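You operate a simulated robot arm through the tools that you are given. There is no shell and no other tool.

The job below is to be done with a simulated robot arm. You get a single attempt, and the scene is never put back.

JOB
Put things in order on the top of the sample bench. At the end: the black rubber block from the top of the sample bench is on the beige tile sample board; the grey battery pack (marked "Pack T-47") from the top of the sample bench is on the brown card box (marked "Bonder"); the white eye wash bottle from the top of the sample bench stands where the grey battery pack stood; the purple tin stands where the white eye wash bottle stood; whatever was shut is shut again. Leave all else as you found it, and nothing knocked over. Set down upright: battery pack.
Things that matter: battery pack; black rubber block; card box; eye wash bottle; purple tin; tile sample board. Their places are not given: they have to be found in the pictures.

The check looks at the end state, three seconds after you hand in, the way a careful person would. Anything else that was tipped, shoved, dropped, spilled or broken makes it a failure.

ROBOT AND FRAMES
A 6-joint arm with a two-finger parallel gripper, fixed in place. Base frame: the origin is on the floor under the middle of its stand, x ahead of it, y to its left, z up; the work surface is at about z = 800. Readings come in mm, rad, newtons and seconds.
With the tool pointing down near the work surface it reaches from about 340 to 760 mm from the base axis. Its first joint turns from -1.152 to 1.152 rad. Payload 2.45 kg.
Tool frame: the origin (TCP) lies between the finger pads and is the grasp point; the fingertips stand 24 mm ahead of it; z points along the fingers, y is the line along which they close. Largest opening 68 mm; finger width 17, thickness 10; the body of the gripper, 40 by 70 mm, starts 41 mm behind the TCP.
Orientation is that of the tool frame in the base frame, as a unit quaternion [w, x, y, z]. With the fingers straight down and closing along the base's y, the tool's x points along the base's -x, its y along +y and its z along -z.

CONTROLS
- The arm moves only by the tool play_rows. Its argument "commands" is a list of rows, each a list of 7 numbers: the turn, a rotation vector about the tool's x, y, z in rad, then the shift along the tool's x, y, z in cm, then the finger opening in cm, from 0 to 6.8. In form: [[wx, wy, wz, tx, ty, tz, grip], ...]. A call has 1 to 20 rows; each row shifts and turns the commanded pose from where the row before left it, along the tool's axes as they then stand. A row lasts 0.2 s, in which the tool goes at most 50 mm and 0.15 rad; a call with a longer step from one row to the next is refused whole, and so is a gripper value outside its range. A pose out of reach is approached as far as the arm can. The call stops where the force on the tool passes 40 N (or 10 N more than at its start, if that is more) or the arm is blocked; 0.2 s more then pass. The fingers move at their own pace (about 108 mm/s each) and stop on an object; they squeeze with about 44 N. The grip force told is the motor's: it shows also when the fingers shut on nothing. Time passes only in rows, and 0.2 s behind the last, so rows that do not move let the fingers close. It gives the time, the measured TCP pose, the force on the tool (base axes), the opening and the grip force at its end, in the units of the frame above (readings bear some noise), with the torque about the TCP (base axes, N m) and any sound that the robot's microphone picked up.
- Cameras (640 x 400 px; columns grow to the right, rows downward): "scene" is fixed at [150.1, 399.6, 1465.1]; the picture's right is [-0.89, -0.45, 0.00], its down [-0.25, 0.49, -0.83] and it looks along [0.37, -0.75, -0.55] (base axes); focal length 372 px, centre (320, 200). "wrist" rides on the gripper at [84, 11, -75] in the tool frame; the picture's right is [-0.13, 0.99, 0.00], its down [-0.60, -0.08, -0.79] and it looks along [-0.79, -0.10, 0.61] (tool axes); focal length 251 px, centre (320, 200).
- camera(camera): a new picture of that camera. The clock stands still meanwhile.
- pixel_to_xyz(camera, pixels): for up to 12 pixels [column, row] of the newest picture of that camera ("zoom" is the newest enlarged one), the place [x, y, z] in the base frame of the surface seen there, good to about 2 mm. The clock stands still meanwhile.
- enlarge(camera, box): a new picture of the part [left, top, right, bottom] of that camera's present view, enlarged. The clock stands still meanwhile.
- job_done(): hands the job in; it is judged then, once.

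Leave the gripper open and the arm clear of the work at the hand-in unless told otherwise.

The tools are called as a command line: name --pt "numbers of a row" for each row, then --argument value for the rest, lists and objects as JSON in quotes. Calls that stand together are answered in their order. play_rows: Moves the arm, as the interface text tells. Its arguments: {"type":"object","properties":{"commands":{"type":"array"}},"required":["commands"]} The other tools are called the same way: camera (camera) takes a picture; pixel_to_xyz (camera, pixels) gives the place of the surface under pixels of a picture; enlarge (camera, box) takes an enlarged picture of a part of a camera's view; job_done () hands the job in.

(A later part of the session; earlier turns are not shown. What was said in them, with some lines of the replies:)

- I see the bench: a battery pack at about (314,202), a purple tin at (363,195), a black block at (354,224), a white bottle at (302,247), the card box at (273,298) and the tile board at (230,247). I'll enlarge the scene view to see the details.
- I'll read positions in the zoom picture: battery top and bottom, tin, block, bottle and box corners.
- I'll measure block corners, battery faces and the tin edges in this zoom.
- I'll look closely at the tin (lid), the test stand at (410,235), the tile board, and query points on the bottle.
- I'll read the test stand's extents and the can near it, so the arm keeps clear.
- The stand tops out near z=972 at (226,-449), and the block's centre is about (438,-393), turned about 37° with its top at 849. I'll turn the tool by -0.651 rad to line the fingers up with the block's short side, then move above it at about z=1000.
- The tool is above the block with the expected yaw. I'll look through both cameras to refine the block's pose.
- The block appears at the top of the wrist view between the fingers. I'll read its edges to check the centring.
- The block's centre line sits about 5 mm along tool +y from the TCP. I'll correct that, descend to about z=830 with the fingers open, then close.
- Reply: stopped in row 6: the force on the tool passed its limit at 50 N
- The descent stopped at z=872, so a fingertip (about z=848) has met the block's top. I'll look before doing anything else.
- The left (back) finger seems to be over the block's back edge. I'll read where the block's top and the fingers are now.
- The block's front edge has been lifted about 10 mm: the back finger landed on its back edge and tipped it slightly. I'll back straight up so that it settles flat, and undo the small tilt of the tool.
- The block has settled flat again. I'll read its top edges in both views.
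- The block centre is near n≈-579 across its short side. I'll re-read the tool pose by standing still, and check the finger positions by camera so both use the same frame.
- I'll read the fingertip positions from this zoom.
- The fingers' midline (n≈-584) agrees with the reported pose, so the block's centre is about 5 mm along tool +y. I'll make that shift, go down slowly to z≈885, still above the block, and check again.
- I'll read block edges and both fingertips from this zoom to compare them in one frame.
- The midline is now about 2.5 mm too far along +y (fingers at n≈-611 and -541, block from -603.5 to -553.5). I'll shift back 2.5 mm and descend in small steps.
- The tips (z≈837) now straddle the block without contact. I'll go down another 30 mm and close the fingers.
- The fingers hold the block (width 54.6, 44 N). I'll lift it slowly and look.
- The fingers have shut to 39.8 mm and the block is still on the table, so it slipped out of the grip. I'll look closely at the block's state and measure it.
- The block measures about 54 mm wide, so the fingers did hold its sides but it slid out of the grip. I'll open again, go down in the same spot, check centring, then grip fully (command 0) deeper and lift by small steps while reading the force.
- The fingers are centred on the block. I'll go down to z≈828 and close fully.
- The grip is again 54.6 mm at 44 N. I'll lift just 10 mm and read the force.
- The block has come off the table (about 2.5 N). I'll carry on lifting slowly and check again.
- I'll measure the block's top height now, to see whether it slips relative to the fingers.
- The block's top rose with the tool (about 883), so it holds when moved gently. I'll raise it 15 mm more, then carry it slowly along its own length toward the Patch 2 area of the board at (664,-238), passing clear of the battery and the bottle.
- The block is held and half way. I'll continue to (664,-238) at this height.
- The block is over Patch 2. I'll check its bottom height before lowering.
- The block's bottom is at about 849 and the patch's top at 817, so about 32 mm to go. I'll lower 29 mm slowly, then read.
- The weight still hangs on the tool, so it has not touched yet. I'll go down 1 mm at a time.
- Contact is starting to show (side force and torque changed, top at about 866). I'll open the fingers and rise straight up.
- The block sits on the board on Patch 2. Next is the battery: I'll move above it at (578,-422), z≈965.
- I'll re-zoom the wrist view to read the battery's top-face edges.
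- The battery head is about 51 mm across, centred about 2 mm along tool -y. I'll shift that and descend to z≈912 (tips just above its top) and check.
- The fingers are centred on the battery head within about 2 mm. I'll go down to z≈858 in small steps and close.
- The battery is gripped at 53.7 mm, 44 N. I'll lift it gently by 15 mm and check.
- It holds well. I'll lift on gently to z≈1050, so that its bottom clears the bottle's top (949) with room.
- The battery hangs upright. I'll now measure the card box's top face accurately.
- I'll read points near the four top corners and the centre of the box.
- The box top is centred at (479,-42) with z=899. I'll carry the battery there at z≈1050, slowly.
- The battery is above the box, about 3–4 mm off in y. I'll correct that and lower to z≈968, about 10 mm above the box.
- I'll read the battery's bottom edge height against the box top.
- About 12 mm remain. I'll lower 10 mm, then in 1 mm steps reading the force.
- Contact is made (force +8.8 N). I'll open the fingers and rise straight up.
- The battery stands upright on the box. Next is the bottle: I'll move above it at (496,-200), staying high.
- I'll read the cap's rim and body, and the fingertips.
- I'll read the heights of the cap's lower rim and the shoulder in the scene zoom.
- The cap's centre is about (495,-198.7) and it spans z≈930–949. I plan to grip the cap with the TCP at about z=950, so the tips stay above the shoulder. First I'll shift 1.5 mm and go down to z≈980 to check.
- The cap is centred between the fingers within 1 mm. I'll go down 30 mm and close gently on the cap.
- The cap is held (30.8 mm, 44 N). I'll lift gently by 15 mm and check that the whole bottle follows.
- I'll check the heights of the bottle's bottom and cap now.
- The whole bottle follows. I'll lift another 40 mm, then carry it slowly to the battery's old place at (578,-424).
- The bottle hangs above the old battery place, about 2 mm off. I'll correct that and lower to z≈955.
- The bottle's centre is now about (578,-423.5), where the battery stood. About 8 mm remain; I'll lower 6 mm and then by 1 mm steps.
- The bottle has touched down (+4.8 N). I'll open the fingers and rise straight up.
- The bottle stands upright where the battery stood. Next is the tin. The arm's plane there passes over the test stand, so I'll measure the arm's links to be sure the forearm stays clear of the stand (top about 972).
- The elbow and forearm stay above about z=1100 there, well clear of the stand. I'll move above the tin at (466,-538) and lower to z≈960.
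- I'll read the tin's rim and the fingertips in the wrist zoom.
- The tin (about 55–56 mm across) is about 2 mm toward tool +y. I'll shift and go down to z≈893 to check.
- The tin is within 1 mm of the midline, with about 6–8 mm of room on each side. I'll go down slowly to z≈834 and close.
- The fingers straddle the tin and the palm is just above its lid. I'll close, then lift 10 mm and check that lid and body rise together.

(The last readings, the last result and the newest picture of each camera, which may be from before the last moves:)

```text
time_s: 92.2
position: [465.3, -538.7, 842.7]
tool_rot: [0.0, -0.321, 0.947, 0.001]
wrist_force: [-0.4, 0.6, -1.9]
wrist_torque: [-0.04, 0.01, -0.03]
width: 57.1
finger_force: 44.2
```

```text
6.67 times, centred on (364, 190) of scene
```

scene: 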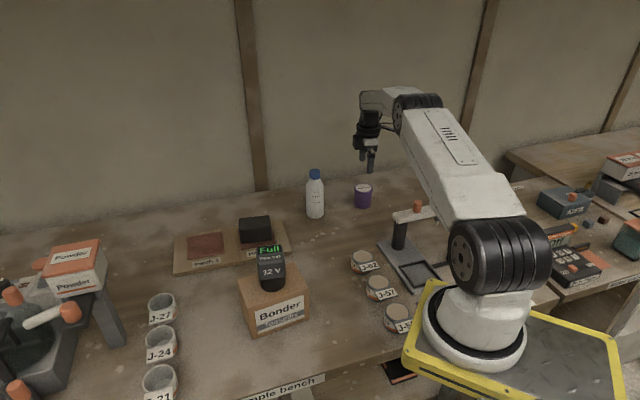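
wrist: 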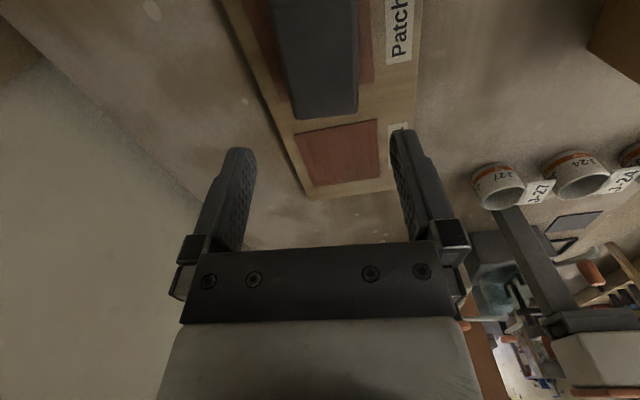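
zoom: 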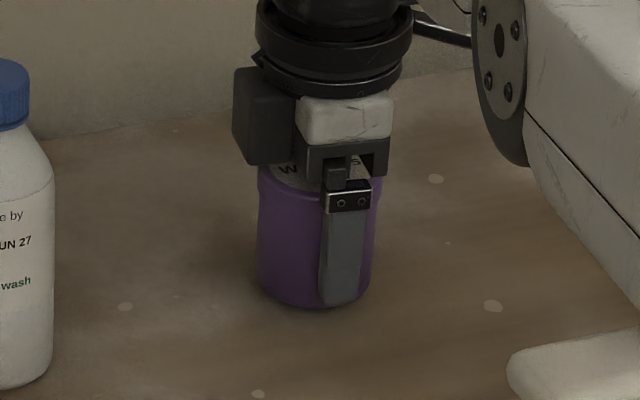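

The tin rises whole, with its lid on. I'll lift it 60 mm more and carry it slowly to the bottle's old place at (495,-199).

play_rows --pt "0 0 0 0 0 -0.4 0" --pt "0 0 0 0 0 -0.8 0" --pt "0 0 0 0 0 -1.0 0" --pt "0 0 0 0 0 -1.0 0" --pt "0 0 0 0 0 -1.0 0" --pt "0 0 0 0 0 -1.0 0" --pt "0 0 0 0 0 -0.6 0" --pt "0 0 0 0 0 -0.2 0" --pt "0 0 0 0 0 0 0"

enlarge --camera "scene" --box '[316, 140, 412, 200]'

```text
time_s: 94.2
position: [465.8, -537.0, 901.9]
tool_rot: [-0.001, -0.322, 0.947, 0.0]
wrist_force: [0.0, -0.2, -1.0]
wrist_torque: [0.01, -0.03, 0.0]
width: 56.9
finger_force: 44.9
```

```text
6.67 times, centred on (364, 170) of scene
```

zoom: 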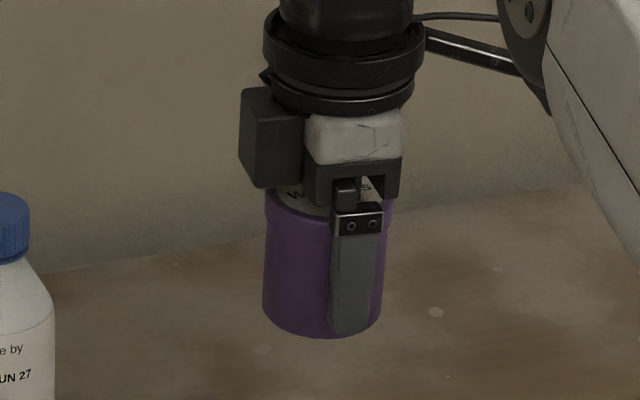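

The tin hangs securely. I'll carry it across, passing well to the base side of the bottle.

play_rows --pt "0 0 0 -0.27 0.295 0 0" --pt "0 0 0 -0.54 0.59 0 0" --pt "0 0 0 -0.81 0.886 0 0" --pt "0 0 0 -1.08 1.181 0 0" --pt "0 0 0 -1.08 1.181 0 0" --pt "0 0 0 -1.08 1.181 0 0" --pt "0 0 0 -1.08 1.181 0 0" --pt "0 0 0 -1.08 1.181 0 0" --pt "0 0 0 -1.08 1.181 0 0" --pt "0 0 0 -1.08 1.181 0 0" --pt "0 0 0 -1.08 1.181 0 0" --pt "0 0 0 -1.08 1.181 0 0" --pt "0 0 0 -1.08 1.181 0 0" --pt "0 0 0 -1.08 1.181 0 0" --pt "0 0 0 -1.08 1.181 0 0" --pt "0 0 0 -0.81 0.886 0 0" --pt "0 0 0 -0.54 0.59 0 0" --pt "0 0 0 -0.27 0.295 0 0"

camera --camera "scene"

```text
time_s: 98.0
position: [487.2, -299.1, 903.1]
tool_rot: [0.0, -0.321, 0.947, 0.001]
wrist_force: [0.3, -0.2, -1.1]
wrist_torque: [-0.03, -0.03, 0.02]
width: 56.9
finger_force: 43.9
```

```text
taken
```

scene: 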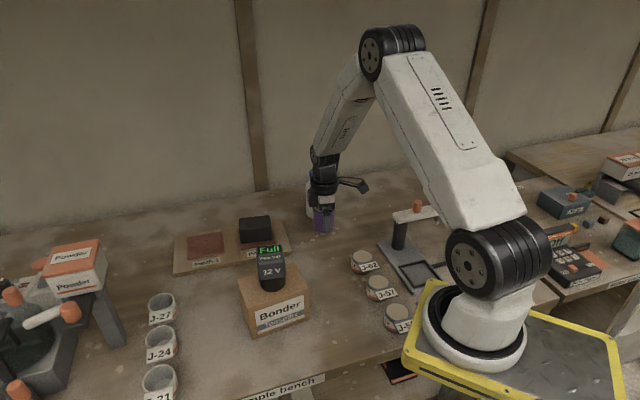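

The tin is at (487,-299). I'll go on the last 100 mm to (495,-199).

play_rows --pt "0 0 0 -0.267 0.298 0 0" --pt "0 0 0 -0.534 0.595 0 0" --pt "0 0 0 -0.802 0.893 0 0" --pt "0 0 0 -1.069 1.19 0 0" --pt "0 0 0 -1.069 1.19 0 0" --pt "0 0 0 -0.935 1.042 0 0" --pt "0 0 0 -0.802 0.893 0 0" --pt "0 0 0 -0.601 0.67 0 0" --pt "0 0 0 -0.401 0.446 0 0" --pt "0 0 0 -0.227 0.253 0 0" --pt "0 0 0 0 0 0 0" --pt "0 0 0 0 0 0 0"

enlarge --camera "scene" --box '[230, 180, 390, 280]'

pixel_to_xyz --camera "zoom" --pixels '[[285, 180], [270, 190], [250, 190], [320, 180], [280, 200], [275, 210], [290, 220]]'

```text
time_s: 100.6
position: [491.9, -199.5, 902.6]
tool_rot: [0.0, -0.321, 0.947, 0.001]
wrist_force: [-0.5, 0.2, -2.3]
wrist_torque: [0.0, -0.02, -0.03]
width: 57.0
finger_force: 43.7
```

```text
4.00 times, centred on (310, 230) of scene
```

zoom: 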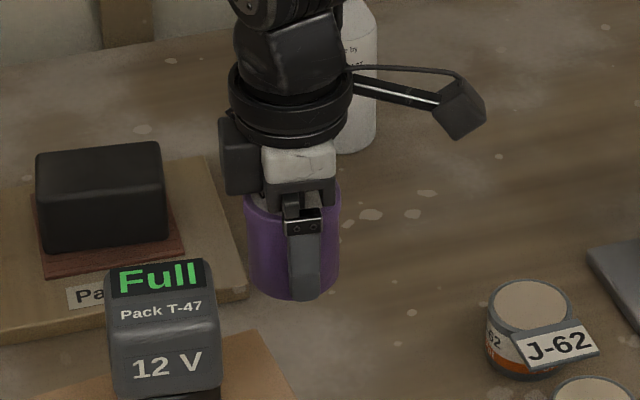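

```text
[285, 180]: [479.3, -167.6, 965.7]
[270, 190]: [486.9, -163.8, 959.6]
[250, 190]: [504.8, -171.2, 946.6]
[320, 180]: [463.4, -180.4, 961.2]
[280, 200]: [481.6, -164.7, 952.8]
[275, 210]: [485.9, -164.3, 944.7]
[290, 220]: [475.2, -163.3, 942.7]
```

The tin is about 3 mm short in x. I'll correct that and lower to z≈845 slowly.

play_rows --pt "0 0 0 -0.25 -0.12 0 0" --pt "0 0 0 0 0 0.4 0" --pt "0 0 0 0 0 0.8 0" --pt "0 0 0 0 0 0.9 0" --pt "0 0 0 0 0 0.9 0" --pt "0 0 0 0 0 0.9 0" --pt "0 0 0 0 0 0.8 0" --pt "0 0 0 0 0 0.6 0" --pt "0 0 0 0 0 0.4 0" --pt "0 0 0 0 0 0 0" --pt "0 0 0 0 0 0 0"

enlarge --camera "scene" --box '[246, 210, 342, 270]'

pixel_to_xyz --camera "zoom" --pixels '[[330, 250], [330, 300], [330, 320], [310, 300], [300, 280], [400, 250], [320, 340]]'

```text
time_s: 103.0
position: [498.6, -196.9, 846.8]
tool_rot: [-0.001, -0.322, 0.947, 0.001]
wrist_force: [0.2, 0.5, -0.7]
wrist_torque: [0.01, -0.02, 0.0]
width: 57.0
finger_force: 43.8
```

```text
6.67 times, centred on (294, 240) of scene
```

zoom: 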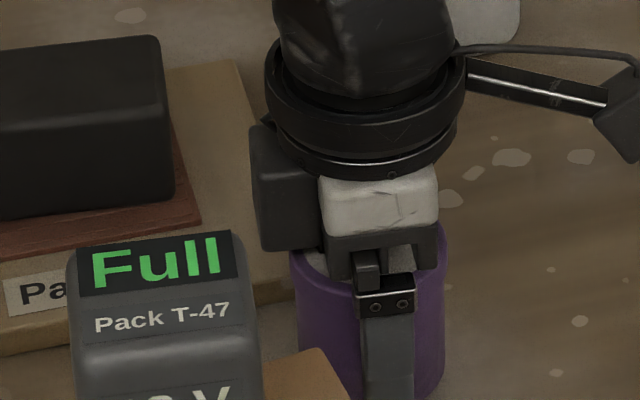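

```text
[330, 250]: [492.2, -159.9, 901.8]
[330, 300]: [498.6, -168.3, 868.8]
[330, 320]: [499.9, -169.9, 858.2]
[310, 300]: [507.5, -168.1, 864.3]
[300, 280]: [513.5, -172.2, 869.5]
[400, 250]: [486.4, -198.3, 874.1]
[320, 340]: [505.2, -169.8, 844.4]
```

The tin's centre is about (498,-197), some 3 mm past the bottle's spot (495,-199). I'll move back 3 mm, then lower 9 mm.

play_rows --pt "0 0 0 0.28 0.03 0 0" --pt "0 0 0 0 0 0 0" --pt "0 0 0 0 0 0.3 0" --pt "0 0 0 0 0 0.3 0" --pt "0 0 0 0 0 0.3 0" --pt "0 0 0 0 0 0 0" --pt "0 0 0 0 0 0 0"

enlarge --camera "scene" --box '[246, 220, 342, 280]'

pixel_to_xyz --camera "zoom" --pixels '[[325, 260], [330, 280], [330, 300], [345, 300], [435, 260], [440, 240], [430, 290], [380, 348]]'

```text
time_s: 104.6
position: [493.9, -199.4, 837.0]
tool_rot: [0.0, -0.321, 0.947, 0.0]
wrist_force: [0.1, 0.9, -1.5]
wrist_torque: [0.0, -0.01, 0.01]
width: 57.2
finger_force: 43.9
```

```text
6.67 times, centred on (294, 250) of scene
```

zoom: 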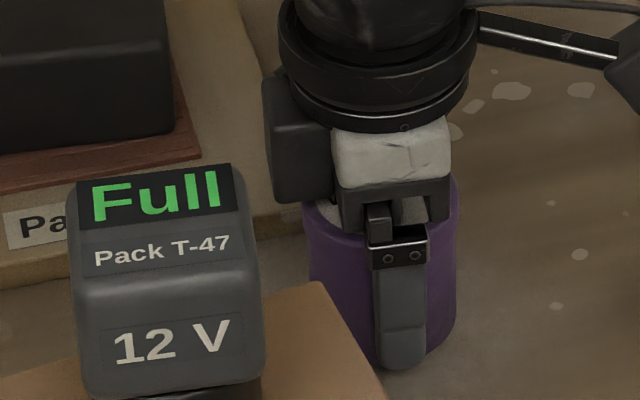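

```text
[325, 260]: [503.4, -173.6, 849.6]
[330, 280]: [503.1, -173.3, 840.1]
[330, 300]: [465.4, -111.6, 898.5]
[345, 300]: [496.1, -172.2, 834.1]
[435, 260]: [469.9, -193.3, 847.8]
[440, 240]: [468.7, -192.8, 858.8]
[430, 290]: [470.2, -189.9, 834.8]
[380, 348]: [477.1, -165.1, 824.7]
```

The tin is now centred at about (495,-199). I'll lower by 1 mm steps until it touches.

play_rows --pt "0 0 0 0 0 0.1 0" --pt "0 0 0 0 0 0 0"

play_rows --pt "0 0 0 0 0 0.1 0" --pt "0 0 0 0 0 0 0"

```text
time_s: 105.2
position: [494.2, -198.9, 837.2]
tool_rot: [0.0, -0.321, 0.947, 0.001]
wrist_force: [0.1, 0.3, -0.9]
wrist_torque: [0.01, -0.04, 0.0]
width: 56.8
finger_force: 43.9
```

```text
time_s: 105.8
position: [493.3, -199.7, 835.1]
tool_rot: [0.0, -0.321, 0.947, 0.001]
wrist_force: [0.0, -0.6, -2.5]
wrist_torque: [0.0, 0.05, 0.03]
width: 57.1
finger_force: 44.0
```

No contact yet at z≈835. I'll keep going by 1 mm steps.

play_rows --pt "0 0 0 0 0 0.1 0" --pt "0 0 0 0 0 0 0"

play_rows --pt "0 0 0 0 0 0.07 0" --pt "0 0 0 0 0 0 0"

```text
time_s: 106.4
position: [494.2, -199.5, 833.6]
tool_rot: [0.0, -0.321, 0.947, 0.0]
wrist_force: [-0.1, 0.4, -1.0]
wrist_torque: [0.01, 0.03, 0.01]
width: 57.1
finger_force: 44.4
```

```text
time_s: 107.0
position: [493.8, -199.4, 834.4]
tool_rot: [0.0, -0.321, 0.947, 0.001]
wrist_force: [0.3, 1.1, 0.8]
wrist_torque: [-0.02, -0.03, 0.01]
width: 57.1
finger_force: 44.0
```

The force is turning positive, so it is at the table. One more half-millimetre to confirm, then release.

play_rows --pt "0 0 0 0 0 0.06 0" --pt "0 0 0 0 0 0 0"

```text
time_s: 107.6
position: [493.3, -199.3, 834.2]
tool_rot: [0.0, -0.322, 0.947, 0.001]
wrist_force: [-1.7, 1.9, 6.9]
wrist_torque: [-0.07, 0.03, -0.05]
width: 57.1
finger_force: 44.3
```

Contact is confirmed (+6.9 N). I'll open the fingers and rise straight up.

play_rows --pt "0 0 0 0 0 0 5.9" --pt "0 0 0 0 0 0 6.3" --pt "0 0 0 0 0 0 6.8" --pt "0 0 0 0 0 0 6.8" --pt "0 0 0 0 0 -0.3 6.8" --pt "0 0 0 0 0 -0.5 6.8" --pt "0 0 0 0 0 -0.8 6.8" --pt "0 0 0 0 0 -1 6.8" --pt "0 0 0 0 0 -1.5 6.8" --pt "0 0 0 0 0 -2 6.8" --pt "0 0 0 0 0 -2.5 6.8" --pt "0 0 0 0 0 -3 6.8" --pt "0 0 0 0 0 -3 6.8" --pt "0 0 0 0 0 -3 6.8" --pt "0 0 0 0 0 -2 6.8" --pt "0 0 0 0 0 0 6.8"

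camera --camera "scene"

enlarge --camera "scene" --box '[160, 160, 416, 320]'

```text
time_s: 111.0
position: [496.6, -200.6, 1030.2]
tool_rot: [0.0, -0.321, 0.947, 0.0]
wrist_force: [0.1, -0.2, -0.3]
wrist_torque: [-0.01, -0.02, -0.02]
width: 68.3
finger_force: 0.1
```

```text
taken
```

scene: 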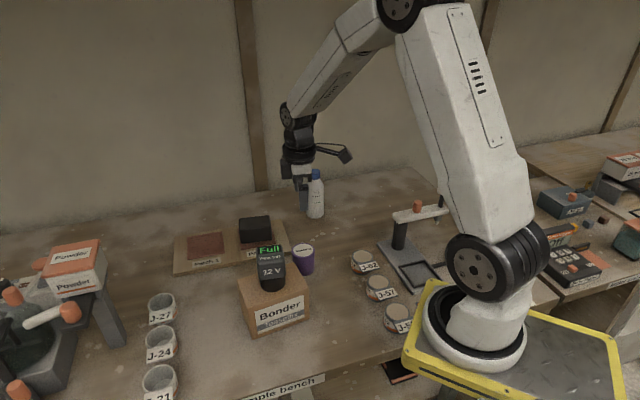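

```text
2.50 times, centred on (288, 240) of scene
```

zoom: 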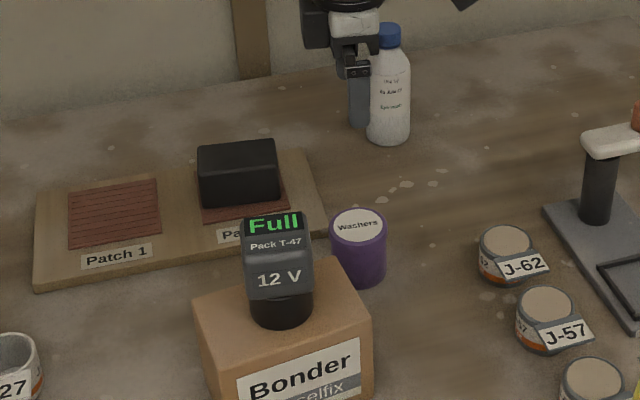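

Everything is placed: the block is on the board, the battery on the box, the bottle in the battery's place and the tin in the bottle's place. I'll raise the arm back near its starting pose, clear of the work.

play_rows --pt "0 0 0 0 0 -3 6.8" --pt "0 0 0 0 0 -4 6.8" --pt "0 0 0 0 0 -4 6.8" --pt "0 0 0 0 0 -3.8 6.8" --pt "0 0 0 -0.66 2.41 0 6.8" --pt "0 0 0 -0.66 2.41 0 6.8" --pt "0 0 0 -0.66 2.41 0 6.8" --pt "0 0 0 -0.66 2.41 0 6.8" --pt "0 0 0.1302 0 0 0 6.8" --pt "0 0 0.1302 0 0 0 6.8" --pt "0 0 0.1302 0 0 0 6.8" --pt "0 0 0.1302 0 0 0 6.8" --pt "0 0 0.1302 0 0 0 6.8" --pt "0 0 0 0 0 0 6.8" --pt "0 0 0 0 0 0 6.8"

camera --camera "scene"

camera --camera "wrist"

enlarge --camera "scene" --box '[160, 160, 416, 320]'

pixel_to_xyz --camera "zoom" --pixels '[[358, 222], [390, 110], [240, 155], [275, 245], [205, 310], [325, 265], [368, 310], [325, 225], [37, 285], [508, 240], [545, 300], [40, 190]]'

```text
time_s: 114.2
position: [457.0, -107.4, 1176.4]
tool_rot: [-0.001, -0.001, 1.0, 0.001]
wrist_force: [-0.1, 0.3, 0.6]
wrist_torque: [0.0, -0.01, -0.01]
width: 68.0
finger_force: 0.1
```

```text
taken
```

scene: 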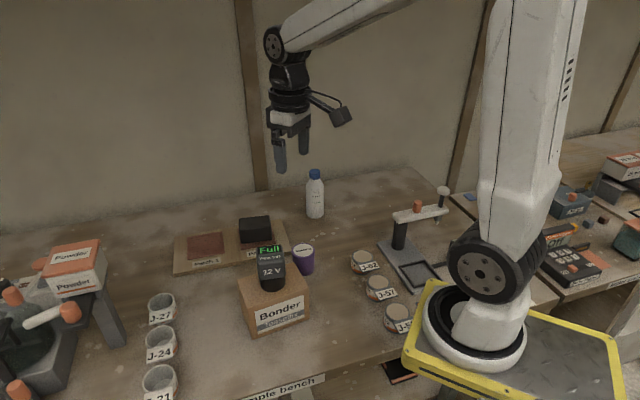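

```text
taken
```

wrist: 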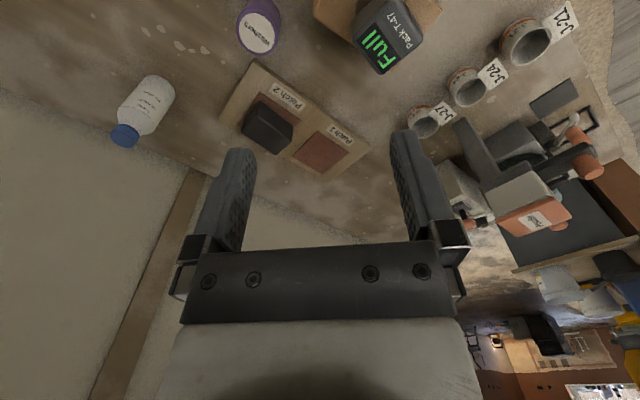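

```text
2.50 times, centred on (288, 240) of scene
```

zoom: 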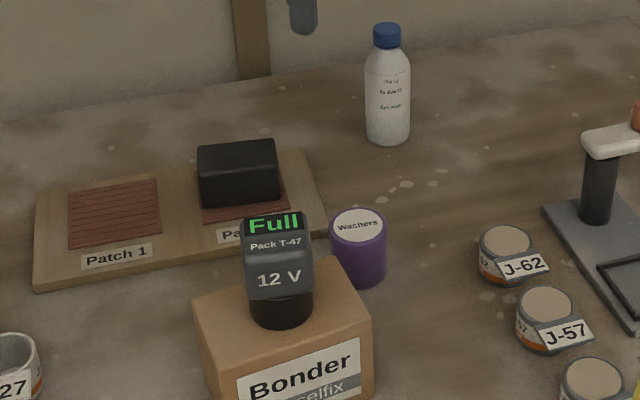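

```text
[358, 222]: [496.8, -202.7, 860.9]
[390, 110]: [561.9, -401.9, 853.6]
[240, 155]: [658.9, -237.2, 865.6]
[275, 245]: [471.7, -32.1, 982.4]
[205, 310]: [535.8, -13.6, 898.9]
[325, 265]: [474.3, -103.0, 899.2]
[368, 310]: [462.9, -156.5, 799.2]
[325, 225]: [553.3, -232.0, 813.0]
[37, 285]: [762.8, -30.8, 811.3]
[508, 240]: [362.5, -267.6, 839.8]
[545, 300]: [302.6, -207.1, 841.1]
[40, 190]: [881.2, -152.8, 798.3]
```

The final views show everything in order. The block lies on the board with its top at about 866. The battery stands upright on the box. The bottle stands at about (578,-424) and the tin at about (496,-200) with its lid on. The board, the box and the cans read as they did at the start. The gripper is open and the arm is clear, so I'm handing in.

job_done

```text
The job is handed in.
```

The job is done and handed in. I haven't seen the check's verdict.

- **Black rubber block:** it lies flat on the tile sample board, on the Patch 2 area.
- **Battery pack (Pack T-47):** it stands upright near the middle of the "Bonder" card box.
- **Eye wash bottle:** it stands where the battery pack stood, within about 2 mm.
- **Purple tin:** it stands where the bottle stood, within about 2 mm, with its lid on.

I didn't open anything, so there was nothing to shut again. In the final pictures nothing else on the bench looks moved or knocked over. The gripper is open and the arm is back near its starting pose.

The block took three tries. On the first, a finger landed on its edge and tipped it about 10 mm before it settled flat again. On the second, it slipped out of the grip while being lifted and stayed in its place on the bench.
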